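You operate a simulated robot arm through the tools that you are given. There is no shell and no other tool.

You run a simulated two-armed robot. Do the job below in one go: nothing can be reset, and whatever is moved stays where it is left.

## Task
Switch off and set the head height for 1 kg sacks.
Fine: switch off first; free the black lever, turn the height knob to the mark, push the lever back to hold it; all else at the head ends as it was. Where these are worked on the way, their far stop is far enough and under half their travel is too little: black lever.

Only the result counts: the job must be done as asked and must still hold three seconds after the hand-in. Knocking over, shifting, dropping, spilling or breaking anything else fails it.

## Robot
Two 7-joint arms with three-finger grippers on one trunk that stands fixed in place. Base frame: the origin is at the foot of the trunk, x ahead of it, y to its left, z up. Readings come in m, degrees, newtons and seconds.
The left shoulder is at [0.07, 0.165, 1.238], the right one opposite. With the tool pointing down near the work surface each hand reaches from about 0.1 to 0.36 m from the base axis, measured 20 degrees to its own side. Payload 3.91 kg a hand.
The tool frame of a hand sits at the grasp point between the pads (the TCP): z along the fingers, y along the line on which they close. The tips reach 0.03 m beyond it. The gripper opens to 0.116 m. The gripper's body begins 0.073 m behind the TCP.
Orientation is that of the tool frame in the base frame, as [roll, pitch, yaw] about the fixed x, y, z axes, in that order (R = Rz(yaw) Ry(pitch) Rx(roll)). With the fingers straight down and closing along the base's y, the tool's x points along the base's -x, its y along +y and its z along -z.

## Interface
- The arms move only by the tool servo_tool. It takes "left_targets", "right_targets" or both (then of equal length, played together; a hand with none holds still); each is text: rows parted by semicolons, each of 6 numbers parted by spaces: the shift along the tool's x, y, z in m, then the turn, a rotation vector about the tool's x, y, z in degrees. In form: dx dy dz ax ay az; .... A call has 1 to 20 rows; each row is the pose to reach, as a shift and turn from the pose commanded when the call began, along the tool's axes at that moment. "left_gripper" and "right_gripper" are, for a hand that has rows, the gripper command, from -1 (fully open) to 1 (shut), values between in proportion, set as the call begins (left out, the last holds). Each row takes 0.2 s and may step no farther than 0.05 m and 8.6 degrees from the row before; otherwise, or with a gripper value out of range, the whole call is refused. A pose out of reach is approached as far as the arm can. The call stops where the force on the tool passes 40 N (or 10 N more than at its start, if that is more) or the arm is blocked; 0.2 s more then pass. Each finger travels about 0.153 m/s and halts on what it meets, pressing with about 41 N; the grip force reading is that of the motor and also rises with nothing between the fingers. The clock runs only during rows and for 0.2 s after the last one: add rows that repeat a pose to give the fingers time. The reply holds the time, the measured pose of the TCP, the force on the tool along the base axes, the opening and the grip force, in the units named above and with some noise, with the torque about the TCP (base axes, N m) and any sound that the robot's microphone picked up.
- Cameras (640 x 400 px; columns grow to the right, rows downward): "scene" is now at [0.1446, 0.0056, 1.5915]; the picture's right is [0.06, -1.00, 0.00], its down [-0.23, -0.01, -0.97] and it looks along [0.97, 0.05, -0.23] (base axes); focal length 300 px, centre (320, 200). "left" rides on the left gripper at [0.075, 0.017, -0.088] in its tool frame; the picture's right is [-0.22, 0.97, 0.00], its down [-0.70, -0.16, -0.70] and it looks along [-0.68, -0.16, 0.71] (tool axes); focal length 247 px, centre (320, 200). "right" rides on the right gripper at [0.052, 0.056, -0.088] in its tool frame; the picture's right is [-0.73, 0.68, 0.00], its down [-0.49, -0.52, -0.70] and it looks along [-0.48, -0.51, 0.71] (tool axes); focal length 247 px, centre (320, 200). There is no depth. A picture from a camera that has moved, and an enlarged one, comes with that camera's place and axes in the base frame and with its lens.
- grab_frame(camera): a new picture of that camera. It takes no simulated time.
- slide_trunk(by): slides the trunk up (or, below 0, down) by that many m; the arms and the scene camera ride with it, the base frame stays. It gives what a move gives, with no picture.
- head_to(pan, tilt): turns the head with the scene camera to pan (to the left, within 86 degrees either way) and tilt (down, from -29 to 69), counted from straight ahead of the robot. It gives what a move gives.
- close_up(camera, box): a new picture of the part [left, top, right, bottom] of that camera's present view, enlarged. It takes no simulated time.
- hand_in(): hands the job in; it is judged then, once.

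Places have to be worked out from the pictures, the camera data and where the tool is seen. Open the grippers and draw the arms clear of the work before you hand the job in, unless the task says otherwise.

The tools are called as a command line: name --argument value ..., lists and objects as JSON in quotes. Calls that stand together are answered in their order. servo_tool: Moves the arms, as the interface text tells. Its arguments: {"type":"object","properties":{"left_targets":{"type":"string"},"left_gripper":{"type":"number"},"right_targets":{"type":"string"},"right_gripper":{"type":"number"}},"required":[]} The other tools are called the same way: slide_trunk (by) slides the trunk up or down; head_to (pan, tilt) turns the head that bears the scene camera; grab_frame (camera) takes a picture; close_up (camera, box) takes an enlarged picture of a part of a camera's view; hand_in () hands the job in.

At the start:

```text
t: 0.0
left_eef_pos: [0.5582, 0.2138, 1.5335]
left_tool_rot: [180.0, 0.1, 180.0]
left_ft_force: [-0.3, 0.0, -0.4]
left_torque: [-0.01, -0.03, 0.0]
left_gripper_width: 0.1159
left_grasp_force: 0.0
right_eef_pos: [0.5592, -0.2973, 1.5334]
right_tool_rot: [-180.0, -0.1, 180.0]
right_ft_force: [-0.7, 0.3, 0.1]
right_torque: [0.0, 0.01, 0.02]
right_gripper_width: 0.1159
right_grasp_force: 0.1
trunk travel left (down, up): [-0.775, 0.065]
head pan, tilt: [3.2, 13.4]
```

scene: 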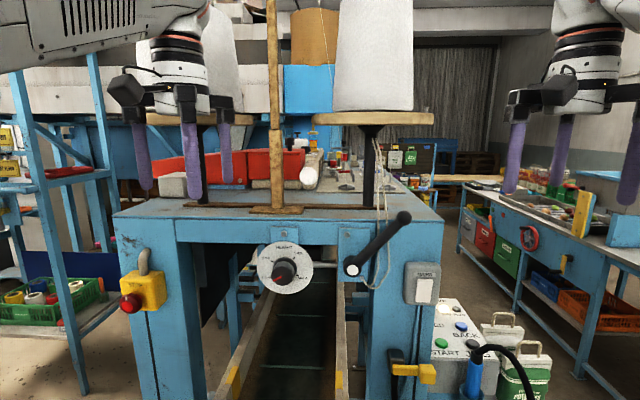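
right: 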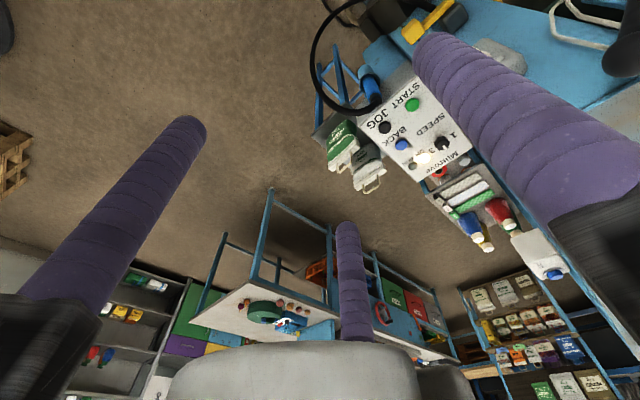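
left: 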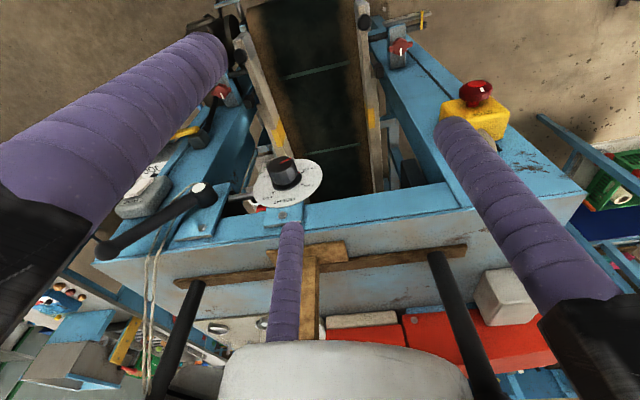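

I'll start by looking closely at the machine's controls in the scene view before moving anything.

close_up --camera "scene" --box '[230, 200, 430, 325]'

close_up --camera "scene" --box '[380, 250, 560, 400]'

close_up --camera "scene" --box '[100, 220, 260, 340]'

close_up --camera "right" --box '[300, 0, 560, 280]'

close_up --camera "left" --box '[90, 0, 510, 260]'

```text
3.20 times, centred on (330, 262) of scene
camera zoom: at [0.1446, 0.0056, 1.5915], right [0.06, -1.0, 0.0], down [-0.23, -0.01, -0.97], along [0.97, 0.05, -0.23], focal length 959 px, centre (288, 0)
```

zoom: 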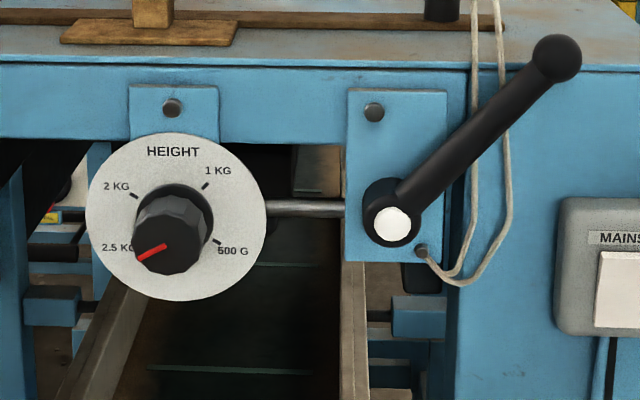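

```text
2.67 times, centred on (470, 325) of scene
camera zoom: at [0.1446, 0.0056, 1.5915], right [0.06, -1.0, 0.0], down [-0.23, -0.01, -0.97], along [0.97, 0.05, -0.23], focal length 799 px, centre (-80, -133)
```

zoom: 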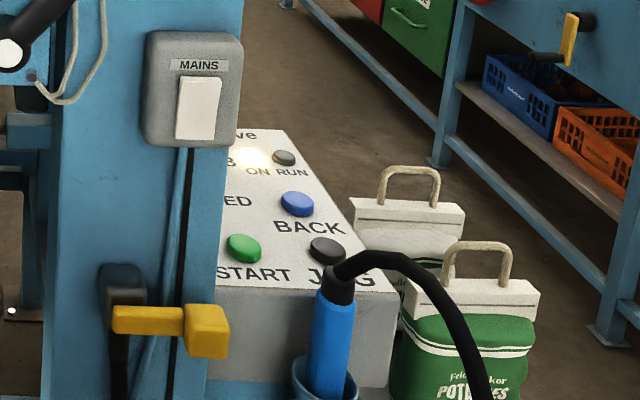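

```text
3.33 times, centred on (180, 280) of scene
camera zoom: at [0.1446, 0.0056, 1.5915], right [0.06, -1.0, 0.0], down [-0.23, -0.01, -0.97], along [0.97, 0.05, -0.23], focal length 999 px, centre (787, -67)
```

zoom: 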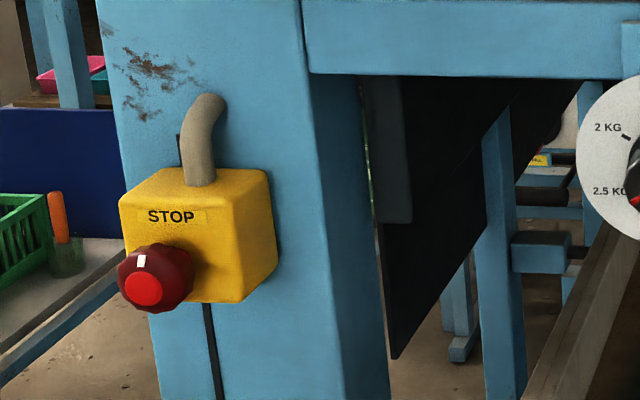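

```text
1.43 times, centred on (430, 140) of right
camera zoom: at [0.5065, -0.2401, 1.623], right [0.73, 0.68, 0.0], down [0.49, -0.52, 0.7], along [0.48, -0.51, -0.72], focal length 353 px, centre (163, 286)
```

zoom: 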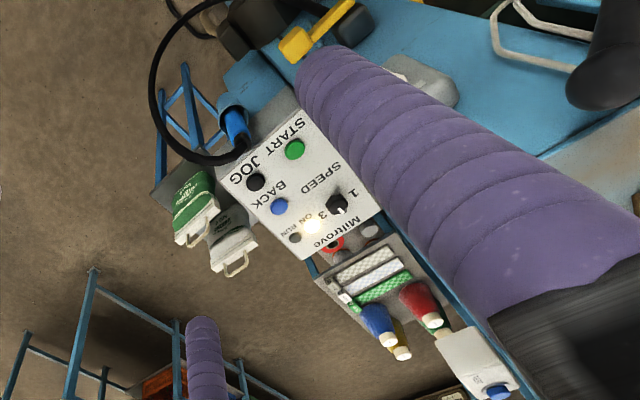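

```text
1.52 times, centred on (300, 130) of left
camera zoom: at [0.483, 0.2317, 1.6222], right [0.22, 0.97, 0.0], down [0.7, -0.16, 0.7], along [0.68, -0.16, -0.71], focal length 376 px, centre (350, 307)
```

zoom: 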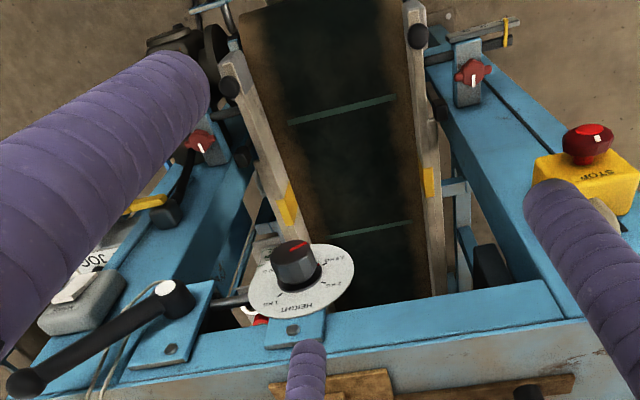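

The controls sit about 0.55 m ahead: the knob near [0.72, 0.11, 1.30], the lever pivot near [0.71, -0.03, 1.31], and the mains rocker near [0.72, -0.18, 1.27]. I'll zoom in further to read the rocker state and the dial.

close_up --camera "scene" --box '[396, 255, 450, 310]'

close_up --camera "scene" --box '[250, 235, 320, 300]'

close_up --camera "scene" --box '[335, 205, 415, 290]'

close_up --camera "left" --box '[230, 140, 350, 240]'

```text
7.27 times, centred on (423, 282) of scene
camera zoom: at [0.1446, 0.0056, 1.5915], right [0.06, -1.0, 0.0], down [-0.23, -0.01, -0.97], along [0.97, 0.05, -0.23], focal length 2179 px, centre (-429, -400)
```

zoom: 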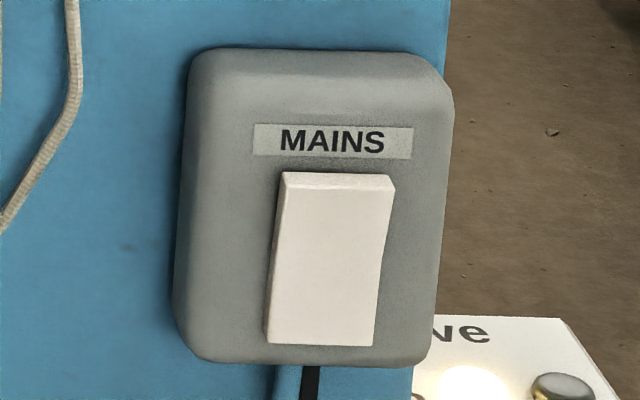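

```text
6.15 times, centred on (285, 268) of scene
camera zoom: at [0.1446, 0.0056, 1.5915], right [0.06, -1.0, 0.0], down [-0.23, -0.01, -0.97], along [0.97, 0.05, -0.23], focal length 1844 px, centre (535, -215)
```

zoom: 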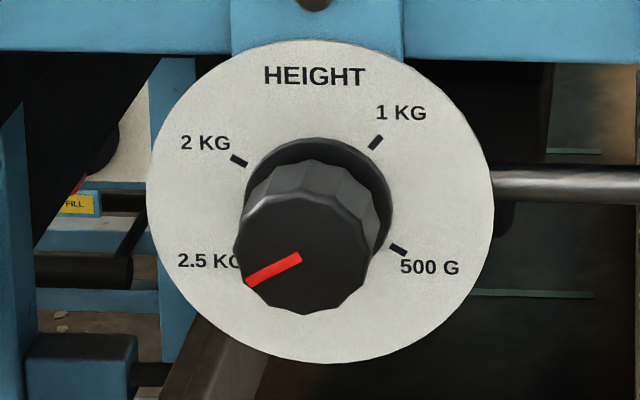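

```text
4.71 times, centred on (375, 248) of scene
camera zoom: at [0.1446, 0.0056, 1.5915], right [0.06, -1.0, 0.0], down [-0.23, -0.01, -0.97], along [0.97, 0.05, -0.23], focal length 1410 px, centre (61, -24)
```

zoom: 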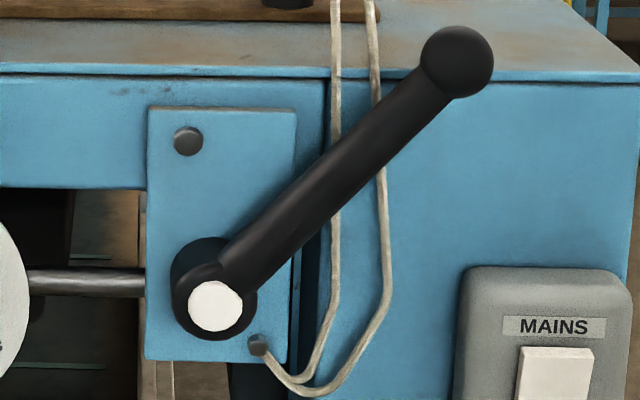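

```text
4.00 times, centred on (290, 190) of left
camera zoom: at [0.483, 0.2317, 1.6222], right [0.22, 0.97, 0.0], down [0.7, -0.16, 0.7], along [0.68, -0.16, -0.71], focal length 988 px, centre (440, 240)
```

zoom: 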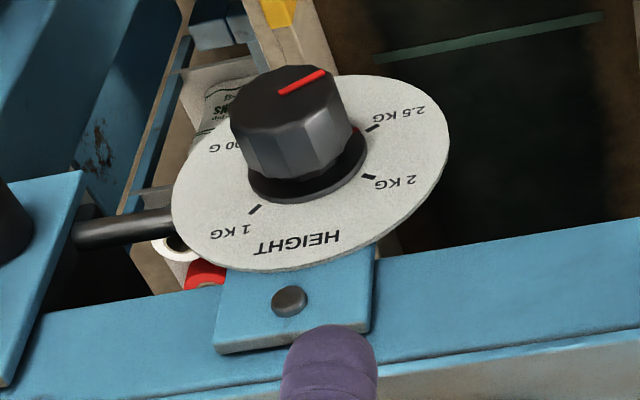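

The rocker's top stands proud (bottom pressed, lamp lit), so pressing the top should switch it off. The pointer is at 2.5 KG (about -119°) and the 1 KG tick is near +40°. I'll shut the right gripper and turn the right hand to point forward, well in front of the machine.

servo_tool --right_targets "-0.001 0.006 0.01 0 -8 0; -0.003 0.013 0.02 0 -16 0; -0.005 0.02 0.03 0 -24 0; -0.007 0.027 0.045 0 -32 0; -0.009 0.034 0.055 0 -40 0; -0.011 0.041 0.07 0 -48 0; -0.013 0.048 0.085 0 -56 0; -0.015 0.055 0.1 0 -64 0; -0.017 0.062 0.11 0 -72 0; -0.019 0.07 0.12 0 -80 0; -0.02 0.077 0.133 0 -88 0; -0.02 0.077 0.133 0 -90 0; -0.02 0.077 0.133 0 -90 0" --right_gripper 1

```text
t: 2.8
left_eef_pos: [0.5576, 0.216, 1.5341]
left_tool_rot: [-180.0, 0.1, -180.0]
left_ft_force: [-0.6, 0.7, 0.1]
left_torque: [0.0, -0.01, -0.03]
left_gripper_width: 0.1161
left_grasp_force: 0.0
right_eef_pos: [0.5452, -0.1295, 1.4157]
right_tool_rot: [-143.9, 89.9, -144.2]
right_ft_force: [-0.3, 0.2, 0.7]
right_torque: [0.02, 0.0, 0.02]
right_gripper_width: 0.0087
right_grasp_force: 41.3
right hand out of reach, approached as far as the arm can: row 4, 5, 8, 9, 10, 11, 12, 13
trunk travel left (down, up): [-0.775, 0.065]
head pan, tilt: [3.2, 13.4]
```

The right hand now points forward but stopped at [0.545, -0.13, 1.416], short of the target. I'll look at the scene to understand the arm's posture.

grab_frame --camera "scene"

grab_frame --camera "right"

```text
taken
camera scene: at [0.1444, 0.0063, 1.5915], right [0.06, -1.0, 0.0], down [-0.23, -0.01, -0.97], along [0.97, 0.05, -0.23], focal length 300 px, centre (320, 200)
```

scene: 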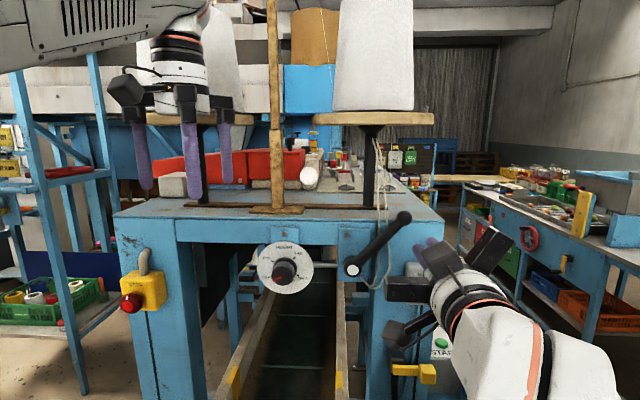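

```text
taken
camera right: at [0.4575, -0.0723, 1.3655], right [0.01, 0.68, 0.73], down [-0.7, -0.52, 0.49], along [0.71, -0.52, 0.48], focal length 247 px, centre (320, 200)
```

right: 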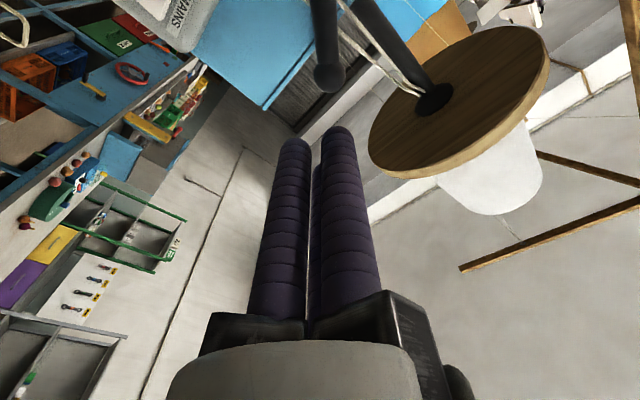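

The hand points forward with the forearm coming from the lower right. I'll send a zero shift first to see what pose the controller takes as commanded.

servo_tool --right_targets "0 0 0 0 0 0; 0 0 0 0 0 0"

```text
t: 3.4
left_eef_pos: [0.5576, 0.2154, 1.5326]
left_tool_rot: [180.0, 0.0, 180.0]
left_ft_force: [0.3, 0.7, 0.0]
left_torque: [0.0, 0.02, -0.03]
left_gripper_width: 0.116
left_grasp_force: 0.0
right_eef_pos: [0.5467, -0.1302, 1.4155]
right_tool_rot: [-149.7, 89.7, -150.0]
right_ft_force: [-0.4, -0.9, 0.1]
right_torque: [-0.01, -0.02, -0.02]
right_gripper_width: 0.0091
right_grasp_force: 41.0
trunk travel left (down, up): [-0.775, 0.065]
head pan, tilt: [3.2, 13.4]
```

The reached pose is now the commanded one, with tool x = down, y = left, z = forward. I'll move stepwise toward a stand-off in front of the MAINS rocker.

servo_tool --right_targets "0.03 -0.012 0.01 0 0 0; 0.06 -0.025 0.02 0 0 0; 0.09 -0.04 0.04 0 0 0; 0.125 -0.05 0.06 0 0 0; 0.125 -0.05 0.06 0 0 0"

```text
t: 4.6
left_eef_pos: [0.558, 0.2134, 1.5334]
left_tool_rot: [180.0, 0.1, 179.9]
left_ft_force: [0.1, 0.2, -0.3]
left_torque: [0.0, -0.01, -0.01]
left_gripper_width: 0.1163
left_grasp_force: 0.1
right_eef_pos: [0.5549, -0.1068, 1.3139]
right_tool_rot: [-153.2, 89.8, -153.4]
right_ft_force: [0.1, 0.6, -0.7]
right_torque: [0.0, -0.01, -0.04]
right_gripper_width: 0.0088
right_grasp_force: 41.1
right hand out of reach, approached as far as the arm can: row 1, 2, 3, 4, 5
trunk travel left (down, up): [-0.775, 0.065]
head pan, tilt: [3.2, 13.4]
```

The hand drifted left instead of right, so some joint is limiting. I'll turn the head to see the right arm's posture.

head_to --pan -50 --tilt 35

grab_frame --camera "scene"

```text
t: 5.8
left_eef_pos: [0.5579, 0.2146, 1.5323]
left_tool_rot: [180.0, 0.0, 180.0]
left_ft_force: [0.7, 0.0, -0.6]
left_torque: [0.01, 0.03, -0.01]
left_gripper_width: 0.1161
left_grasp_force: 0.0
right_eef_pos: [0.5545, -0.107, 1.3143]
right_tool_rot: [-152.9, 89.6, -153.2]
right_ft_force: [0.5, -0.6, 0.2]
right_torque: [-0.03, 0.02, -0.01]
right_gripper_width: 0.009
right_grasp_force: 41.4
trunk travel left (down, up): [-0.775, 0.065]
head pan, tilt: [-50.0, 35.0]
```

```text
taken
camera scene: at [0.108, -0.0671, 1.5569], right [-0.77, -0.64, 0.0], down [-0.37, 0.44, -0.82], along [0.53, -0.63, -0.57], focal length 300 px, centre (320, 200)
```

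scene: 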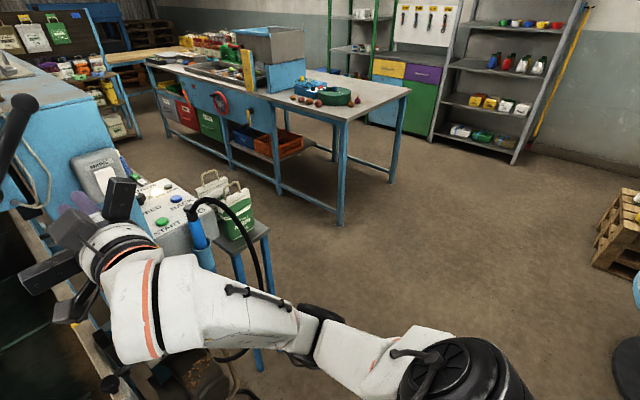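

The forearm runs forward from the shoulder nearly level. I'll probe how the hand responds to a small pure shift to the right and a small roll about its axis.

servo_tool --right_targets "0 -0.02 0 0 0 0; 0 -0.04 0 0 0 0; 0 -0.04 0 0 0 0"

servo_tool --right_targets "0 0 0 0 0 8; 0 0 0 0 0 16; 0 0 0 0 0 24; 0 -0.02 0 0 0 24; 0 -0.04 0 0 0 24; 0 -0.04 0 0 0 24"

```text
t: 6.6
left_eef_pos: [0.5576, 0.2144, 1.5332]
left_tool_rot: [179.9, 0.0, -180.0]
left_ft_force: [0.4, 0.3, 0.2]
left_torque: [-0.02, 0.03, 0.01]
left_gripper_width: 0.116
left_grasp_force: 0.0
right_eef_pos: [0.5507, -0.1139, 1.3246]
right_tool_rot: [-153.8, 89.6, -154.0]
right_ft_force: [0.0, 0.1, 0.2]
right_torque: [-0.01, -0.02, 0.0]
right_gripper_width: 0.009
right_grasp_force: 40.9
right hand out of reach, approached as far as the arm can: row 1, 2, 3
trunk travel left (down, up): [-0.775, 0.065]
head pan, tilt: [-50.0, 35.0]
```

```text
t: 8.0
left_eef_pos: [0.5573, 0.2155, 1.5332]
left_tool_rot: [-180.0, 0.0, -180.0]
left_ft_force: [0.3, 0.0, -0.1]
left_torque: [-0.01, -0.02, 0.0]
left_gripper_width: 0.1157
left_grasp_force: 0.1
right_eef_pos: [0.5127, -0.0726, 1.3502]
right_tool_rot: [90.6, 66.1, 90.2]
right_ft_force: [-0.4, 0.1, -0.3]
right_torque: [0.0, -0.02, -0.01]
right_gripper_width: 0.0089
right_grasp_force: 40.9
right hand out of reach, approached as far as the arm can: row 1, 2, 3, 4, 5, 6
trunk travel left (down, up): [-0.775, 0.065]
head pan, tilt: [-50.0, 35.0]
```

Positive roll made it worse, so a joint limit tied to roll is the cause. I'll roll the other way (negative) by a large amount and watch the reach.

servo_tool --right_targets "0 0 0 0 0 -8; 0 0 0 0 0 -16; 0 0 0 0 0 -24; 0 0 0 0 0 -32; 0 0 0 0 0 -40; 0 0 0 0 0 -48; 0 0 0 0 0 -56; 0 0 0 0 0 -64; 0 0 0 0 0 -72; 0 0 0 0 0 -80; 0 0 0 0 0 -84; 0 0 0 0 0 -84"

```text
t: 10.6
left_eef_pos: [0.559, 0.2144, 1.5339]
left_tool_rot: [-179.9, 0.2, 180.0]
left_ft_force: [0.5, 0.7, 0.2]
left_torque: [0.0, 0.03, 0.01]
left_gripper_width: 0.1158
left_grasp_force: 0.2
right_eef_pos: [0.5124, -0.0719, 1.3542]
right_tool_rot: [-90.1, 29.9, -90.1]
right_ft_force: [0.5, 0.2, -0.7]
right_torque: [0.02, 0.04, -0.03]
right_gripper_width: 0.0089
right_grasp_force: 40.6
trunk travel left (down, up): [-0.775, 0.065]
head pan, tilt: [-50.0, 35.0]
```

With roll at -60° the hand is back in reach. I'll move to the stand-off in front of MAINS while rolling further to -90°.

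servo_tool --right_targets "0.024 -0.0015 0.018 0 0 -7; 0.048 -0.003 0.036 0 0 -14; 0.072 -0.0045 0.054 0 0 -21; 0.096 -0.006 0.07 0 0 -28; 0.1205 -0.0072 0.088 0 0 -30; 0.1205 -0.0072 0.088 0 0 -30"

```text
t: 12.0
left_eef_pos: [0.5587, 0.2162, 1.5342]
left_tool_rot: [-179.9, 0.0, 179.9]
left_ft_force: [0.1, -0.2, 0.1]
left_torque: [-0.01, -0.01, -0.03]
left_gripper_width: 0.116
left_grasp_force: 0.1
right_eef_pos: [0.6006, -0.1789, 1.3001]
right_tool_rot: [-90.1, 0.0, -90.0]
right_ft_force: [0.8, 0.1, 0.7]
right_torque: [0.02, -0.01, -0.01]
right_gripper_width: 0.009
right_grasp_force: 41.2
trunk travel left (down, up): [-0.775, 0.065]
head pan, tilt: [-50.0, 35.0]
```

Now the right hand is at [0.601, -0.179, 1.300] pointing straight ahead. I'll turn the head back to see the tip relative to the rocker, and use both wrist cameras.

head_to --pan -5 --tilt 22

grab_frame --camera "scene"

grab_frame --camera "right"

grab_frame --camera "left"

```text
t: 13.1
left_eef_pos: [0.5569, 0.2138, 1.5341]
left_tool_rot: [-179.9, -0.1, 179.9]
left_ft_force: [-0.2, -0.6, 0.4]
left_torque: [-0.03, -0.03, 0.01]
left_gripper_width: 0.1159
left_grasp_force: 0.0
right_eef_pos: [0.6001, -0.1789, 1.3005]
right_tool_rot: [-90.1, -0.1, -90.0]
right_ft_force: [-0.3, 0.1, -1.2]
right_torque: [-0.02, 0.01, -0.03]
right_gripper_width: 0.009
right_grasp_force: 41.2
trunk travel left (down, up): [-0.775, 0.065]
head pan, tilt: [-5.0, 22.0]
```

```text
taken
camera scene: at [0.1438, -0.0077, 1.5775], right [-0.09, -1.0, 0.0], down [-0.37, 0.03, -0.93], along [0.92, -0.08, -0.38], focal length 300 px, centre (320, 200)
```

scene: 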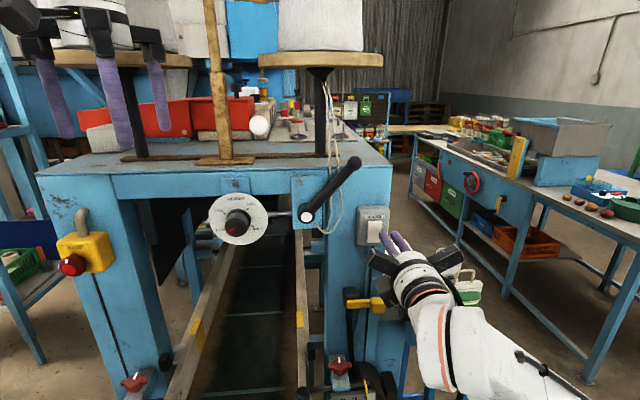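

```text
taken
camera right: at [0.512, -0.2311, 1.2451], right [0.0, 0.73, -0.68], down [-0.7, 0.49, 0.52], along [0.72, 0.48, 0.51], focal length 247 px, centre (320, 200)
```

right: 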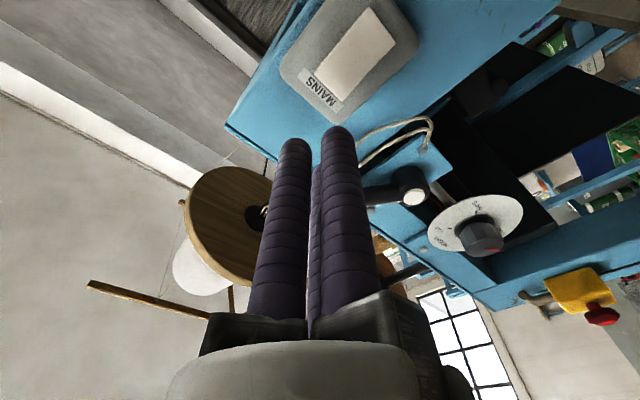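

```text
taken
camera left: at [0.483, 0.2318, 1.6222], right [0.22, 0.97, 0.0], down [0.7, -0.16, 0.7], along [0.68, -0.16, -0.71], focal length 247 px, centre (320, 200)
```

left: 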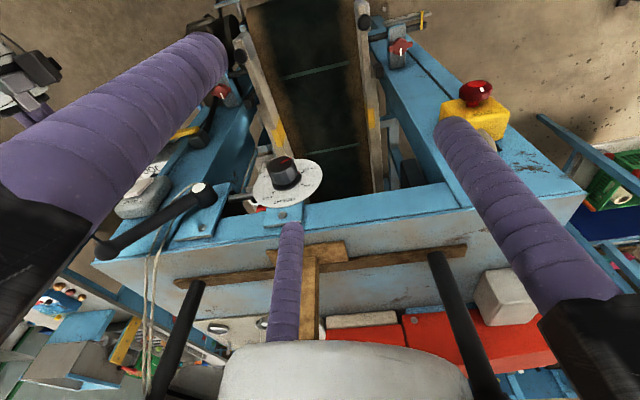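

I'll enlarge the rocker in both the scene and right-hand views to triangulate its top end precisely.

close_up --camera "scene" --box '[340, 195, 420, 255]'

close_up --camera "right" --box '[250, 0, 430, 150]'

```text
6.67 times, centred on (380, 225) of scene
camera zoom: at [0.1438, -0.0077, 1.5775], right [-0.09, -1.0, 0.0], down [-0.37, 0.03, -0.93], along [0.92, -0.08, -0.38], focal length 1997 px, centre (-80, 33)
```

zoom: 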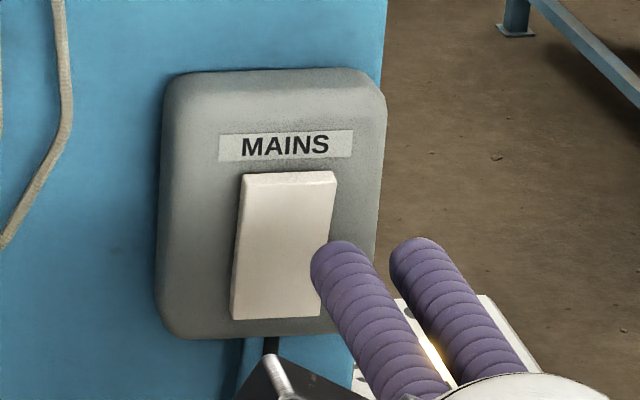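

```text
2.67 times, centred on (340, 75) of right
camera zoom: at [0.512, -0.2311, 1.2451], right [0.0, 0.73, -0.68], down [-0.7, 0.49, 0.52], along [0.72, 0.48, 0.51], focal length 659 px, centre (267, 533)
```

zoom: 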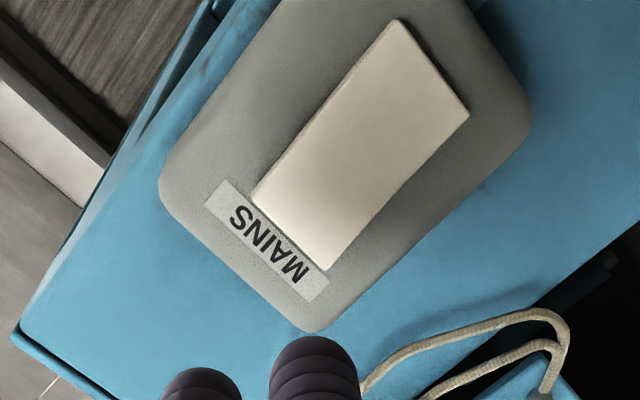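

The pictures show three tube fingers closing radially (one on tool +y, two opposite), and the rocker's top edge is at about [0.711, -0.178, 1.290]. I'll open the right hand partway so a single lower finger can press the rocker's top while the other two stay above the box.

servo_tool --right_targets "0 -0.012 0.015 0 0 0; 0 -0.024 0.03 0 0 0; 0 -0.024 0.04 0 0 0; 0 -0.024 0.04 0 0 0" --right_gripper -0.3

close_up --camera "scene" --box '[300, 140, 460, 270]'

grab_frame --camera "right"

```text
t: 14.1
left_eef_pos: [0.5579, 0.2142, 1.5334]
left_tool_rot: [180.0, 0.1, 179.9]
left_ft_force: [-0.1, -0.2, 0.1]
left_torque: [0.0, -0.01, -0.01]
left_gripper_width: 0.116
left_grasp_force: 0.0
right_eef_pos: [0.6402, -0.1815, 1.323]
right_tool_rot: [-90.1, 0.0, -90.1]
right_ft_force: [-0.8, -0.1, 0.4]
right_torque: [-0.03, -0.01, -0.04]
right_gripper_width: 0.0754
right_grasp_force: 0.0
trunk travel left (down, up): [-0.775, 0.065]
head pan, tilt: [-5.0, 22.0]
```

```text
3.08 times, centred on (380, 205) of scene
camera zoom: at [0.1438, -0.0077, 1.5775], right [-0.09, -1.0, 0.0], down [-0.37, 0.03, -0.93], along [0.92, -0.08, -0.37], focal length 922 px, centre (135, 185)
```

zoom: 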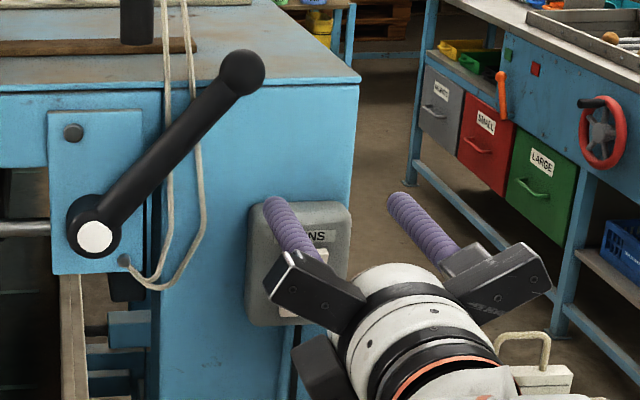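

```text
taken
camera right: at [0.5514, -0.2333, 1.2686], right [0.0, 0.73, -0.68], down [-0.7, 0.49, 0.52], along [0.72, 0.48, 0.51], focal length 247 px, centre (320, 200)
```

right: 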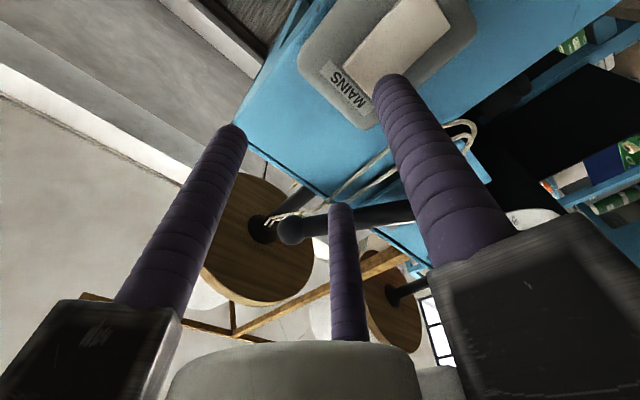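

The lower finger's tip lines up with the rocker's upper part (tip about [0.67, -0.18, 1.277]). I'll push forward slowly onto it.

servo_tool --right_targets "-0.001 0 0.015 0 0 0; -0.002 0 0.03 0 0 0; -0.002 0 0.036 0 0 0; -0.002 0 0.04 0 0 0; -0.002 0 0.043 0 0 0; -0.002 0 0.046 0 0 0; -0.002 0 0.049 0 0 0"

close_up --camera "right" --box '[280, 0, 480, 130]'

```text
t: 15.9
left_eef_pos: [0.5514, 0.2132, 1.5373]
left_tool_rot: [179.9, 0.3, -179.9]
left_ft_force: [0.5, 0.4, 0.3]
left_torque: [0.04, 0.03, 0.0]
left_gripper_width: 0.1159
left_grasp_force: 0.1
right_eef_pos: [0.6822, -0.1786, 1.3251]
right_tool_rot: [-90.0, 0.1, -89.7]
right_ft_force: [-29.8, -3.9, -4.1]
right_torque: [-0.56, 1.65, -0.11]
right_gripper_width: 0.0778
right_grasp_force: 2.2
trunk travel left (down, up): [-0.775, 0.065]
head pan, tilt: [-5.0, 22.0]
stopped in row 7 (right hand): the force on the tool passed its limit at 42 N (the readings are from after the stop); the commanded pose is now the measured one
```

```text
3.08 times, centred on (380, 65) of right
camera zoom: at [0.5931, -0.231, 1.2706], right [0.0, 0.73, -0.68], down [-0.7, 0.48, 0.53], along [0.71, 0.48, 0.51], focal length 760 px, centre (135, 615)
```

zoom: 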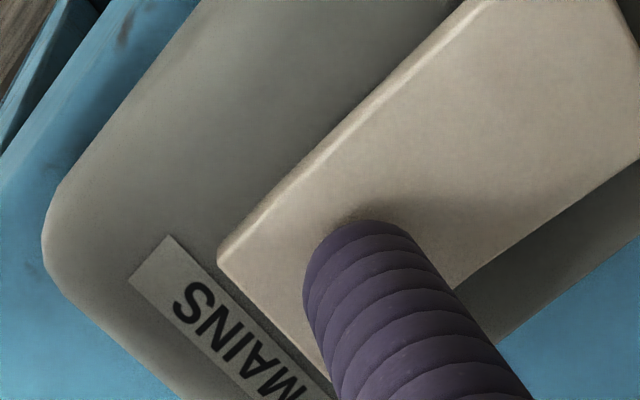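

Force peaked at 42 N with the tip at about x = 0.712. I'll back off and check whether the rocker flipped and the lamp went out.

servo_tool --right_targets "0 0 -0.02 0 0 0; 0 0 -0.04 0 0 0; 0.02 0 -0.06 0 0 0; 0.05 0 -0.08 0 0 0; 0.05 0 -0.08 0 0 0"

close_up --camera "scene" --box '[340, 195, 420, 255]'

grab_frame --camera "scene"

close_up --camera "right" --box '[250, 0, 470, 140]'

```text
t: 17.1
left_eef_pos: [0.5583, 0.2153, 1.5336]
left_tool_rot: [179.9, 0.1, -179.8]
left_ft_force: [-0.3, 0.6, -0.1]
left_torque: [0.0, 0.01, 0.02]
left_gripper_width: 0.1159
left_grasp_force: 0.0
right_eef_pos: [0.6068, -0.2274, 1.3222]
right_tool_rot: [-90.3, 0.0, -89.9]
right_ft_force: [-0.9, 0.5, 0.5]
right_torque: [0.05, 0.02, -0.02]
right_gripper_width: 0.0755
right_grasp_force: 0.1
trunk travel left (down, up): [-0.775, 0.065]
head pan, tilt: [-5.0, 22.0]
```

```text
6.67 times, centred on (380, 225) of scene
camera zoom: at [0.1436, -0.007, 1.5775], right [-0.09, -1.0, 0.0], down [-0.37, 0.03, -0.93], along [0.92, -0.08, -0.37], focal length 1997 px, centre (-80, 33)
```

zoom: 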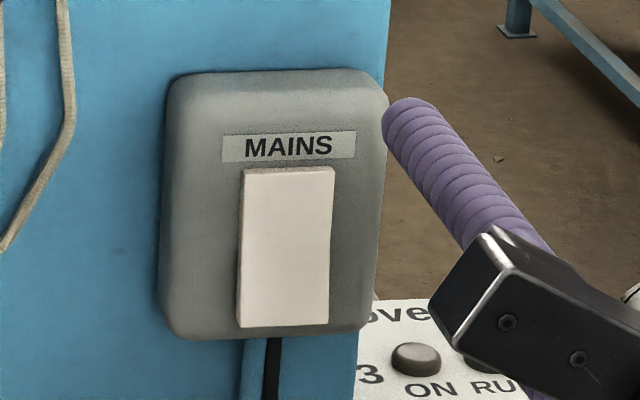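

```text
taken
camera scene: at [0.1436, -0.007, 1.5775], right [-0.09, -1.0, 0.0], down [-0.37, 0.03, -0.93], along [0.92, -0.08, -0.37], focal length 300 px, centre (320, 200)
```

scene: 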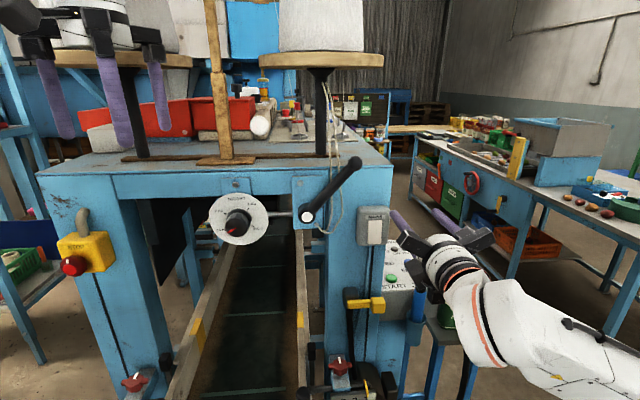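

```text
2.86 times, centred on (360, 70) of right
camera zoom: at [0.5195, -0.2782, 1.2687], right [-0.01, 0.73, -0.68], down [-0.7, 0.48, 0.53], along [0.72, 0.48, 0.51], focal length 706 px, centre (206, 571)
```

zoom: 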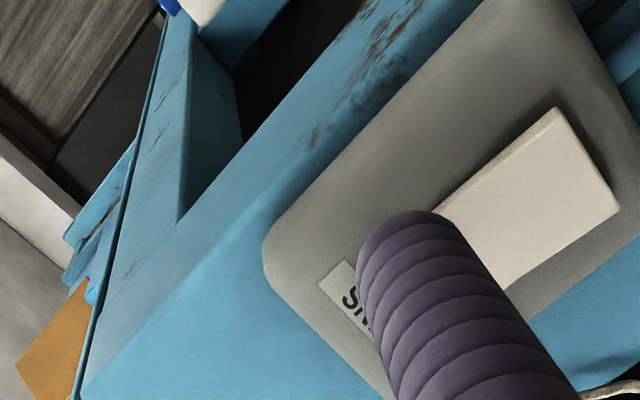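

Mains is off: the rocker's top is now in and the ON lamp is dark. Next the black lever, pivoting near (y -0.032, z 1.31) with its ball at about [0.703, -0.126, 1.425]; I'll close the right hand and bring it to just right of and below the rod, still in front.

servo_tool --right_targets "-0.02 -0.012 0 0 0 0; -0.045 -0.025 0.005 0 0 0; -0.07 -0.038 0.01 0 0 0; -0.087 -0.049 0.013 0 0 0; -0.087 -0.049 0.013 0 0 0" --right_gripper 1

grab_frame --camera "right"

close_up --camera "scene" --box '[280, 130, 420, 240]'

```text
t: 18.3
left_eef_pos: [0.559, 0.2148, 1.5339]
left_tool_rot: [-179.9, 0.0, 179.9]
left_ft_force: [1.0, 0.6, -0.6]
left_torque: [0.04, -0.03, -0.02]
left_gripper_width: 0.1161
left_grasp_force: 0.1
right_eef_pos: [0.6211, -0.1423, 1.3722]
right_tool_rot: [-90.3, 0.0, -89.8]
right_ft_force: [0.4, 0.1, 0.1]
right_torque: [0.03, -0.01, 0.01]
right_gripper_width: 0.0088
right_grasp_force: 40.9
trunk travel left (down, up): [-0.775, 0.065]
head pan, tilt: [-5.0, 22.0]
```

```text
taken
camera right: at [0.5324, -0.1938, 1.3172], right [-0.01, 0.73, -0.68], down [-0.7, 0.48, 0.53], along [0.72, 0.48, 0.51], focal length 247 px, centre (320, 200)
```

right: 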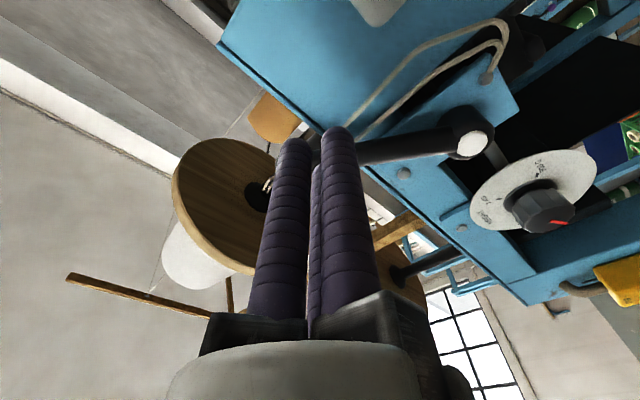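

```text
3.64 times, centred on (350, 185) of scene
camera zoom: at [0.1438, -0.0082, 1.5775], right [-0.09, -1.0, 0.0], down [-0.37, 0.03, -0.93], along [0.92, -0.08, -0.37], focal length 1090 px, centre (211, 254)
```

zoom: 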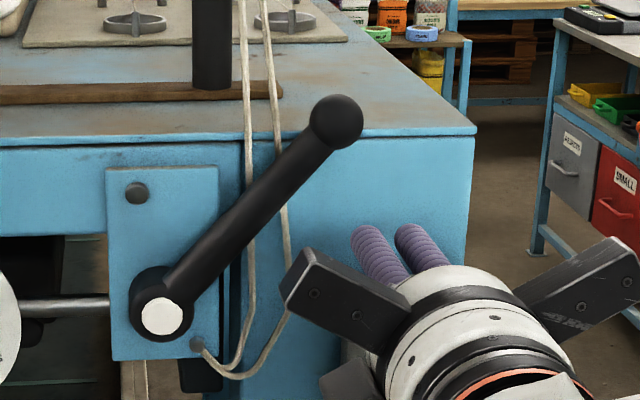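

The closed fingers are just right of and below the rod. I'll advance so the tips sit beside the rod (TCP x ≈ 0.685), then check.

servo_tool --right_targets "0 0 0.02 0 0 0; 0 0 0.04 0 0 0; 0 0 0.055 0 0 0; 0 0 0.064 0 0 0; 0 0 0.064 0 0 0"

grab_frame --camera "right"

close_up --camera "scene" --box '[280, 130, 420, 240]'

grab_frame --camera "left"

```text
t: 19.5
left_eef_pos: [0.558, 0.215, 1.5336]
left_tool_rot: [-180.0, 0.1, 180.0]
left_ft_force: [0.8, -0.5, 0.2]
left_torque: [0.02, 0.02, -0.01]
left_gripper_width: 0.116
left_grasp_force: 0.1
right_eef_pos: [0.6862, -0.1396, 1.3717]
right_tool_rot: [-90.4, 0.0, -89.9]
right_ft_force: [0.5, 0.5, -0.4]
right_torque: [0.02, 0.01, -0.02]
right_gripper_width: 0.0089
right_grasp_force: 41.2
trunk travel left (down, up): [-0.775, 0.065]
head pan, tilt: [-5.0, 22.0]
```

```text
taken
camera right: at [0.5978, -0.1916, 1.3169], right [-0.01, 0.73, -0.68], down [-0.7, 0.48, 0.53], along [0.72, 0.48, 0.51], focal length 247 px, centre (320, 200)
```

right: 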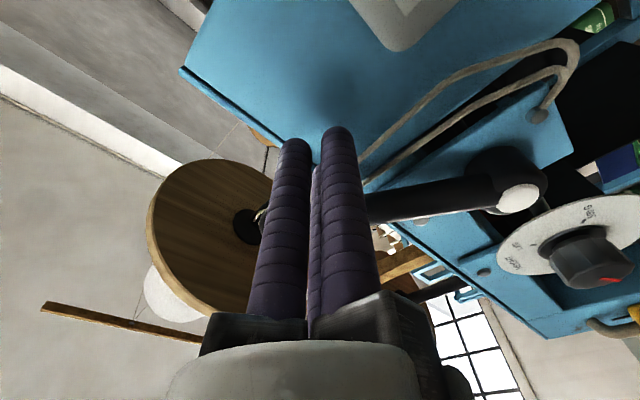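

```text
3.64 times, centred on (350, 185) of scene
camera zoom: at [0.1436, -0.0079, 1.5775], right [-0.09, -1.0, 0.0], down [-0.37, 0.03, -0.93], along [0.92, -0.08, -0.37], focal length 1090 px, centre (211, 254)
```

zoom: 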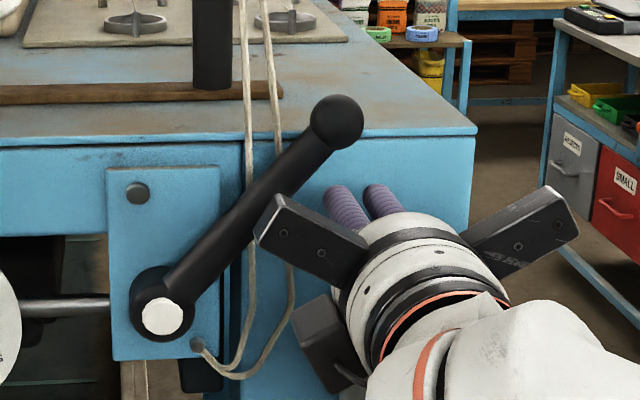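

```text
taken
camera left: at [0.483, 0.2318, 1.6223], right [0.22, 0.97, 0.0], down [0.7, -0.16, 0.7], along [0.68, -0.16, -0.71], focal length 247 px, centre (320, 200)
```

left: 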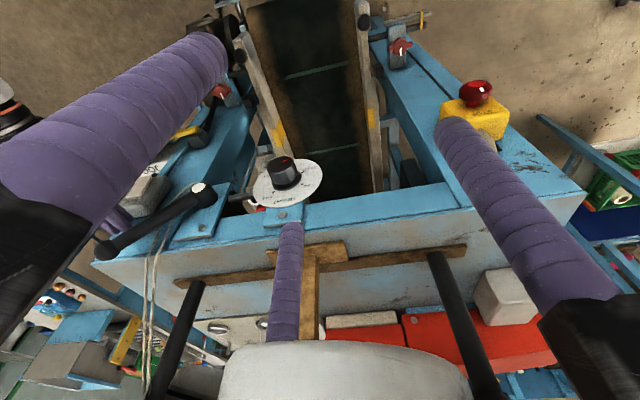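

Tips are beside the rod near the ball. I'll push up-left (counter-clockwise as seen from the front) in small steps and watch the force.

servo_tool --right_targets "-0.004 -0.003 0 0 0 0; -0.008 -0.006 0 0 0 0; -0.012 -0.009 0 0 0 0; -0.016 -0.013 0 0 0 0; -0.020 -0.016 0 0 0 0; -0.024 -0.019 0 0 0 0; -0.028 -0.022 0 0 0 0; -0.028 -0.022 0 0 0 0"

close_up --camera "scene" --box '[280, 130, 420, 240]'

```text
t: 21.3
left_eef_pos: [0.5584, 0.2151, 1.533]
left_tool_rot: [-180.0, 0.0, -180.0]
left_ft_force: [-0.1, 0.1, 0.3]
left_torque: [0.0, -0.01, -0.01]
left_gripper_width: 0.1159
left_grasp_force: 0.0
right_eef_pos: [0.6862, -0.1129, 1.3941]
right_tool_rot: [-90.2, -0.1, -89.9]
right_ft_force: [0.0, -0.5, 0.3]
right_torque: [-0.05, -0.01, 0.01]
right_gripper_width: 0.0091
right_grasp_force: 41.2
trunk travel left (down, up): [-0.775, 0.065]
head pan, tilt: [-5.0, 22.0]
```

```text
3.64 times, centred on (350, 185) of scene
camera zoom: at [0.1439, -0.0079, 1.5775], right [-0.09, -1.0, 0.0], down [-0.37, 0.03, -0.93], along [0.92, -0.08, -0.37], focal length 1090 px, centre (211, 254)
```

zoom: 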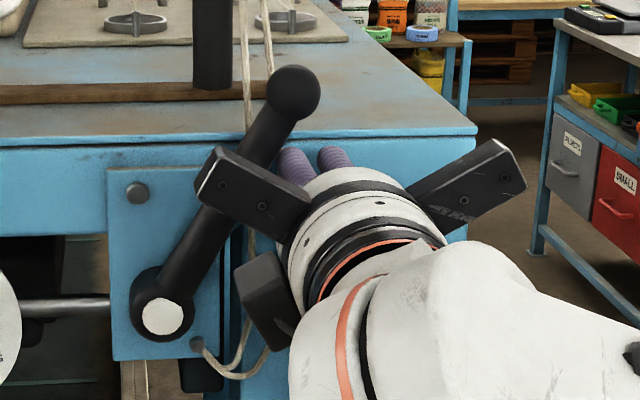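

The lever swings freely counter-clockwise (ball moved up-left, no resistance). I'll back the tips off a few millimetres from the hanging cords behind and continue along the arc about the pivot.

servo_tool --right_targets "0 0 -0.004 0 0 0; -0.0077 -0.0067 -0.004 0 0 0; -0.0159 -0.0128 -0.004 0 0 0; -0.0246 -0.0181 -0.004 0 0 0; -0.0337 -0.0227 -0.004 0 0 0; -0.0432 -0.0264 -0.004 0 0 0; -0.0432 -0.0264 -0.004 0 0 0"

grab_frame --camera "scene"

grab_frame --camera "left"

```text
t: 22.9
left_eef_pos: [0.5591, 0.2141, 1.5338]
left_tool_rot: [-180.0, 0.0, -179.9]
left_ft_force: [-0.4, -0.2, -0.5]
left_torque: [0.0, -0.02, 0.02]
left_gripper_width: 0.1159
left_grasp_force: 0.0
right_eef_pos: [0.6823, -0.0698, 1.4212]
right_tool_rot: [-90.3, 0.0, -89.8]
right_ft_force: [0.4, -1.3, 0.6]
right_torque: [0.0, 0.0, -0.03]
right_gripper_width: 0.0091
right_grasp_force: 40.7
trunk travel left (down, up): [-0.775, 0.065]
head pan, tilt: [-5.0, 22.0]
```

```text
taken
camera scene: at [0.1439, -0.008, 1.5775], right [-0.09, -1.0, 0.0], down [-0.37, 0.03, -0.93], along [0.92, -0.08, -0.37], focal length 300 px, centre (320, 200)
```

scene: 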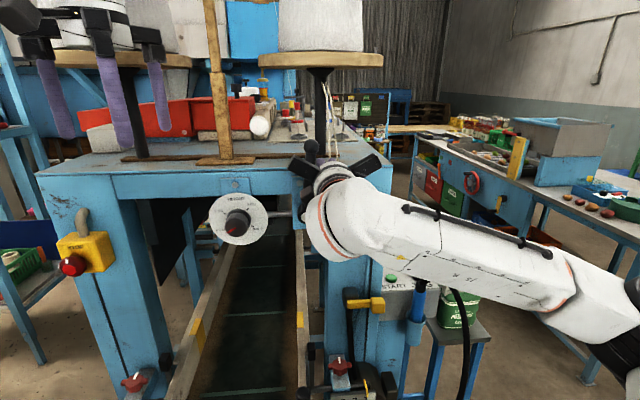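

```text
taken
camera left: at [0.4832, 0.2317, 1.6223], right [0.22, 0.97, 0.0], down [0.7, -0.16, 0.7], along [0.68, -0.16, -0.71], focal length 247 px, centre (320, 200)
```

left: 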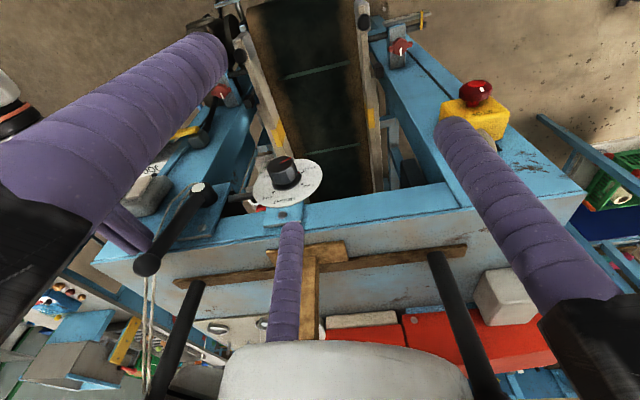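

The left wrist camera shows the lever nearly upright and still following with ~1 N. I'll continue the arc leftwards.

servo_tool --right_targets "-0.0095 -0.0023 0 0 0 0; -0.0195 -0.0044 0 0 0 0; -0.0296 -0.0055 0 0 0 0; -0.0398 -0.0058 0 0 0 0; -0.05 -0.0052 0 0 0 0; -0.0601 -0.0037 0 0 0 0; -0.0601 -0.0037 0 0 0 0"

grab_frame --camera "left"

```text
t: 24.5
left_eef_pos: [0.5568, 0.21, 1.5349]
left_tool_rot: [179.8, 0.1, -179.9]
left_ft_force: [-0.4, 0.7, -0.3]
left_torque: [-0.02, 0.01, -0.05]
left_gripper_width: 0.1161
left_grasp_force: 0.0
right_eef_pos: [0.6825, -0.017, 1.4267]
right_tool_rot: [-90.3, 0.4, -90.1]
right_ft_force: [-0.9, -17.3, 5.2]
right_torque: [0.18, -0.05, -0.44]
right_gripper_width: 0.0089
right_grasp_force: 41.5
trunk travel left (down, up): [-0.775, 0.065]
head pan, tilt: [-5.0, 22.0]
```

```text
taken
camera left: at [0.482, 0.2272, 1.6235], right [0.22, 0.97, 0.0], down [0.7, -0.16, 0.7], along [0.68, -0.15, -0.71], focal length 247 px, centre (320, 200)
```

left: 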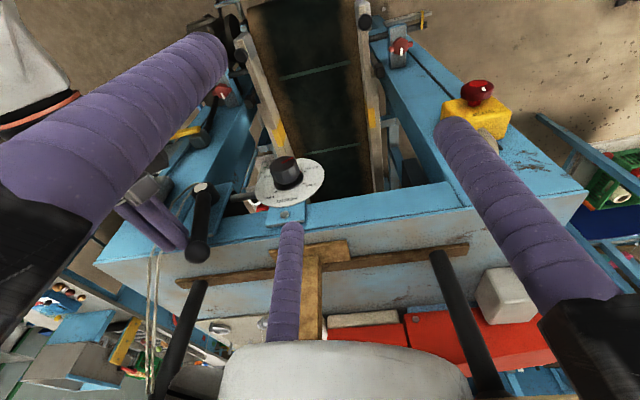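

The push met a firm stop (-17 N) with the lever leaning left about 20°, so it's at its free end. I'll ease off and withdraw the right hand back and to the right.

servo_tool --right_targets "0.01 0 0 0 0 0; 0.02 0 -0.01 0 0 0; 0.03 0 -0.03 0 0 0; 0.045 0 -0.06 0 0 0; 0.07 0 -0.09 0 0 0; 0.11 0.01 -0.1 0 0 0; 0.15 0.02 -0.1 0 0 0; 0.19 0.03 -0.1 0 0 0; 0.19 0.03 -0.1 0 0 0"

head_to --pan 5 --tilt 18

grab_frame --camera "scene"

```text
t: 26.5
left_eef_pos: [0.5576, 0.2151, 1.533]
left_tool_rot: [-180.0, 0.1, -179.9]
left_ft_force: [-0.3, 0.9, -0.3]
left_torque: [-0.05, 0.02, -0.02]
left_gripper_width: 0.1161
left_grasp_force: 0.0
right_eef_pos: [0.5797, -0.1993, 1.3955]
right_tool_rot: [-90.3, 0.0, -89.8]
right_ft_force: [-0.3, 1.1, 0.5]
right_torque: [-0.01, -0.01, -0.02]
right_gripper_width: 0.0089
right_grasp_force: 41.3
trunk travel left (down, up): [-0.775, 0.065]
head pan, tilt: [-5.0, 22.0]
```

```text
t: 27.2
left_eef_pos: [0.5585, 0.2146, 1.5334]
left_tool_rot: [-180.0, 0.0, -179.9]
left_ft_force: [-0.6, 0.0, 0.8]
left_torque: [-0.02, 0.0, 0.02]
left_gripper_width: 0.1162
left_grasp_force: 0.2
right_eef_pos: [0.5811, -0.1995, 1.3958]
right_tool_rot: [-90.3, 0.0, -90.0]
right_ft_force: [0.0, -0.5, 0.0]
right_torque: [0.04, 0.01, -0.02]
right_gripper_width: 0.0089
right_grasp_force: 41.4
trunk travel left (down, up): [-0.775, 0.065]
head pan, tilt: [5.0, 18.0]
```

```text
taken
camera scene: at [0.1447, 0.0089, 1.5839], right [0.09, -1.0, 0.0], down [-0.31, -0.03, -0.95], along [0.95, 0.08, -0.31], focal length 300 px, centre (320, 200)
```

scene: 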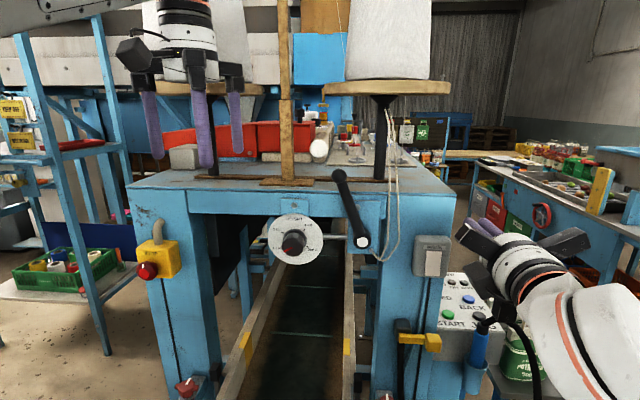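

The lever now leans left at its free stop. Next I'll turn the left hand to point forward with a +90° roll (the mirror of what worked on the right), staying clear in front of the machine.

servo_tool --left_targets "-0.0013 -0.0037 0.0089 -4.619 -4.619 4.619; -0.0027 -0.0073 0.0177 -9.238 -9.238 9.238; -0.004 -0.011 0.0266 -13.857 -13.857 13.857; -0.0053 -0.0147 0.0355 -18.476 -18.476 18.476; -0.0067 -0.0183 0.0443 -23.095 -23.095 23.095; -0.008 -0.022 0.0532 -27.714 -27.714 27.714; -0.0093 -0.0257 0.0621 -32.333 -32.333 32.333; -0.0107 -0.0293 0.0709 -36.952 -36.952 36.952; -0.012 -0.033 0.0798 -41.571 -41.571 41.571; -0.0133 -0.0367 0.0887 -46.19 -46.19 46.19; -0.0147 -0.0403 0.0975 -50.809 -50.809 50.809; -0.016 -0.044 0.1064 -55.428 -55.428 55.428; -0.0173 -0.0477 0.1153 -60.047 -60.047 60.047; -0.0187 -0.0513 0.1241 -64.666 -64.666 64.666; -0.02 -0.055 0.133 -69.282 -69.282 69.282; -0.02 -0.055 0.133 -69.282 -69.282 69.282" --left_gripper -0.6

grab_frame --camera "scene"

grab_frame --camera "left"

```text
t: 30.6
left_eef_pos: [0.5782, 0.1594, 1.4004]
left_tool_rot: [89.9, 0.1, 90.0]
left_ft_force: [0.3, 0.1, 0.2]
left_torque: [-0.02, 0.03, 0.0]
left_gripper_width: 0.0927
left_grasp_force: 0.1
right_eef_pos: [0.579, -0.2004, 1.3963]
right_tool_rot: [-90.3, 0.2, -90.0]
right_ft_force: [0.6, -0.1, -0.6]
right_torque: [-0.01, -0.03, 0.0]
right_gripper_width: 0.0089
right_grasp_force: 41.2
trunk travel left (down, up): [-0.775, 0.065]
head pan, tilt: [5.0, 18.0]
```

```text
taken
camera scene: at [0.144, 0.008, 1.584], right [0.09, -1.0, 0.0], down [-0.31, -0.03, -0.95], along [0.95, 0.08, -0.31], focal length 300 px, centre (320, 200)
```

scene: 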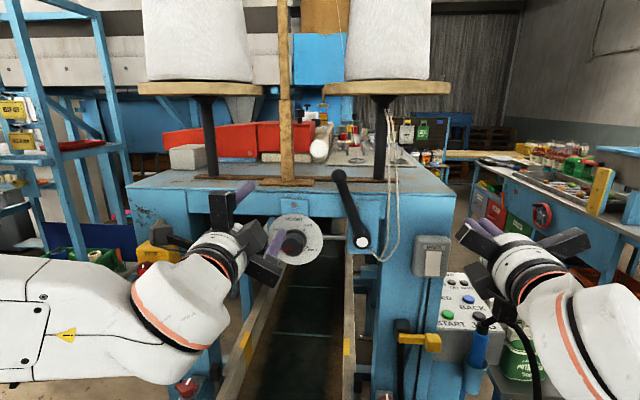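

```text
taken
camera left: at [0.4889, 0.2353, 1.4182], right [0.0, -0.22, 0.97], down [-0.7, -0.7, -0.16], along [0.71, -0.68, -0.16], focal length 247 px, centre (320, 200)
```

left: 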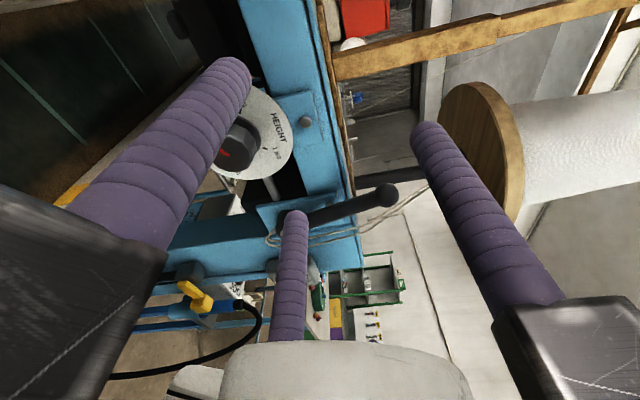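

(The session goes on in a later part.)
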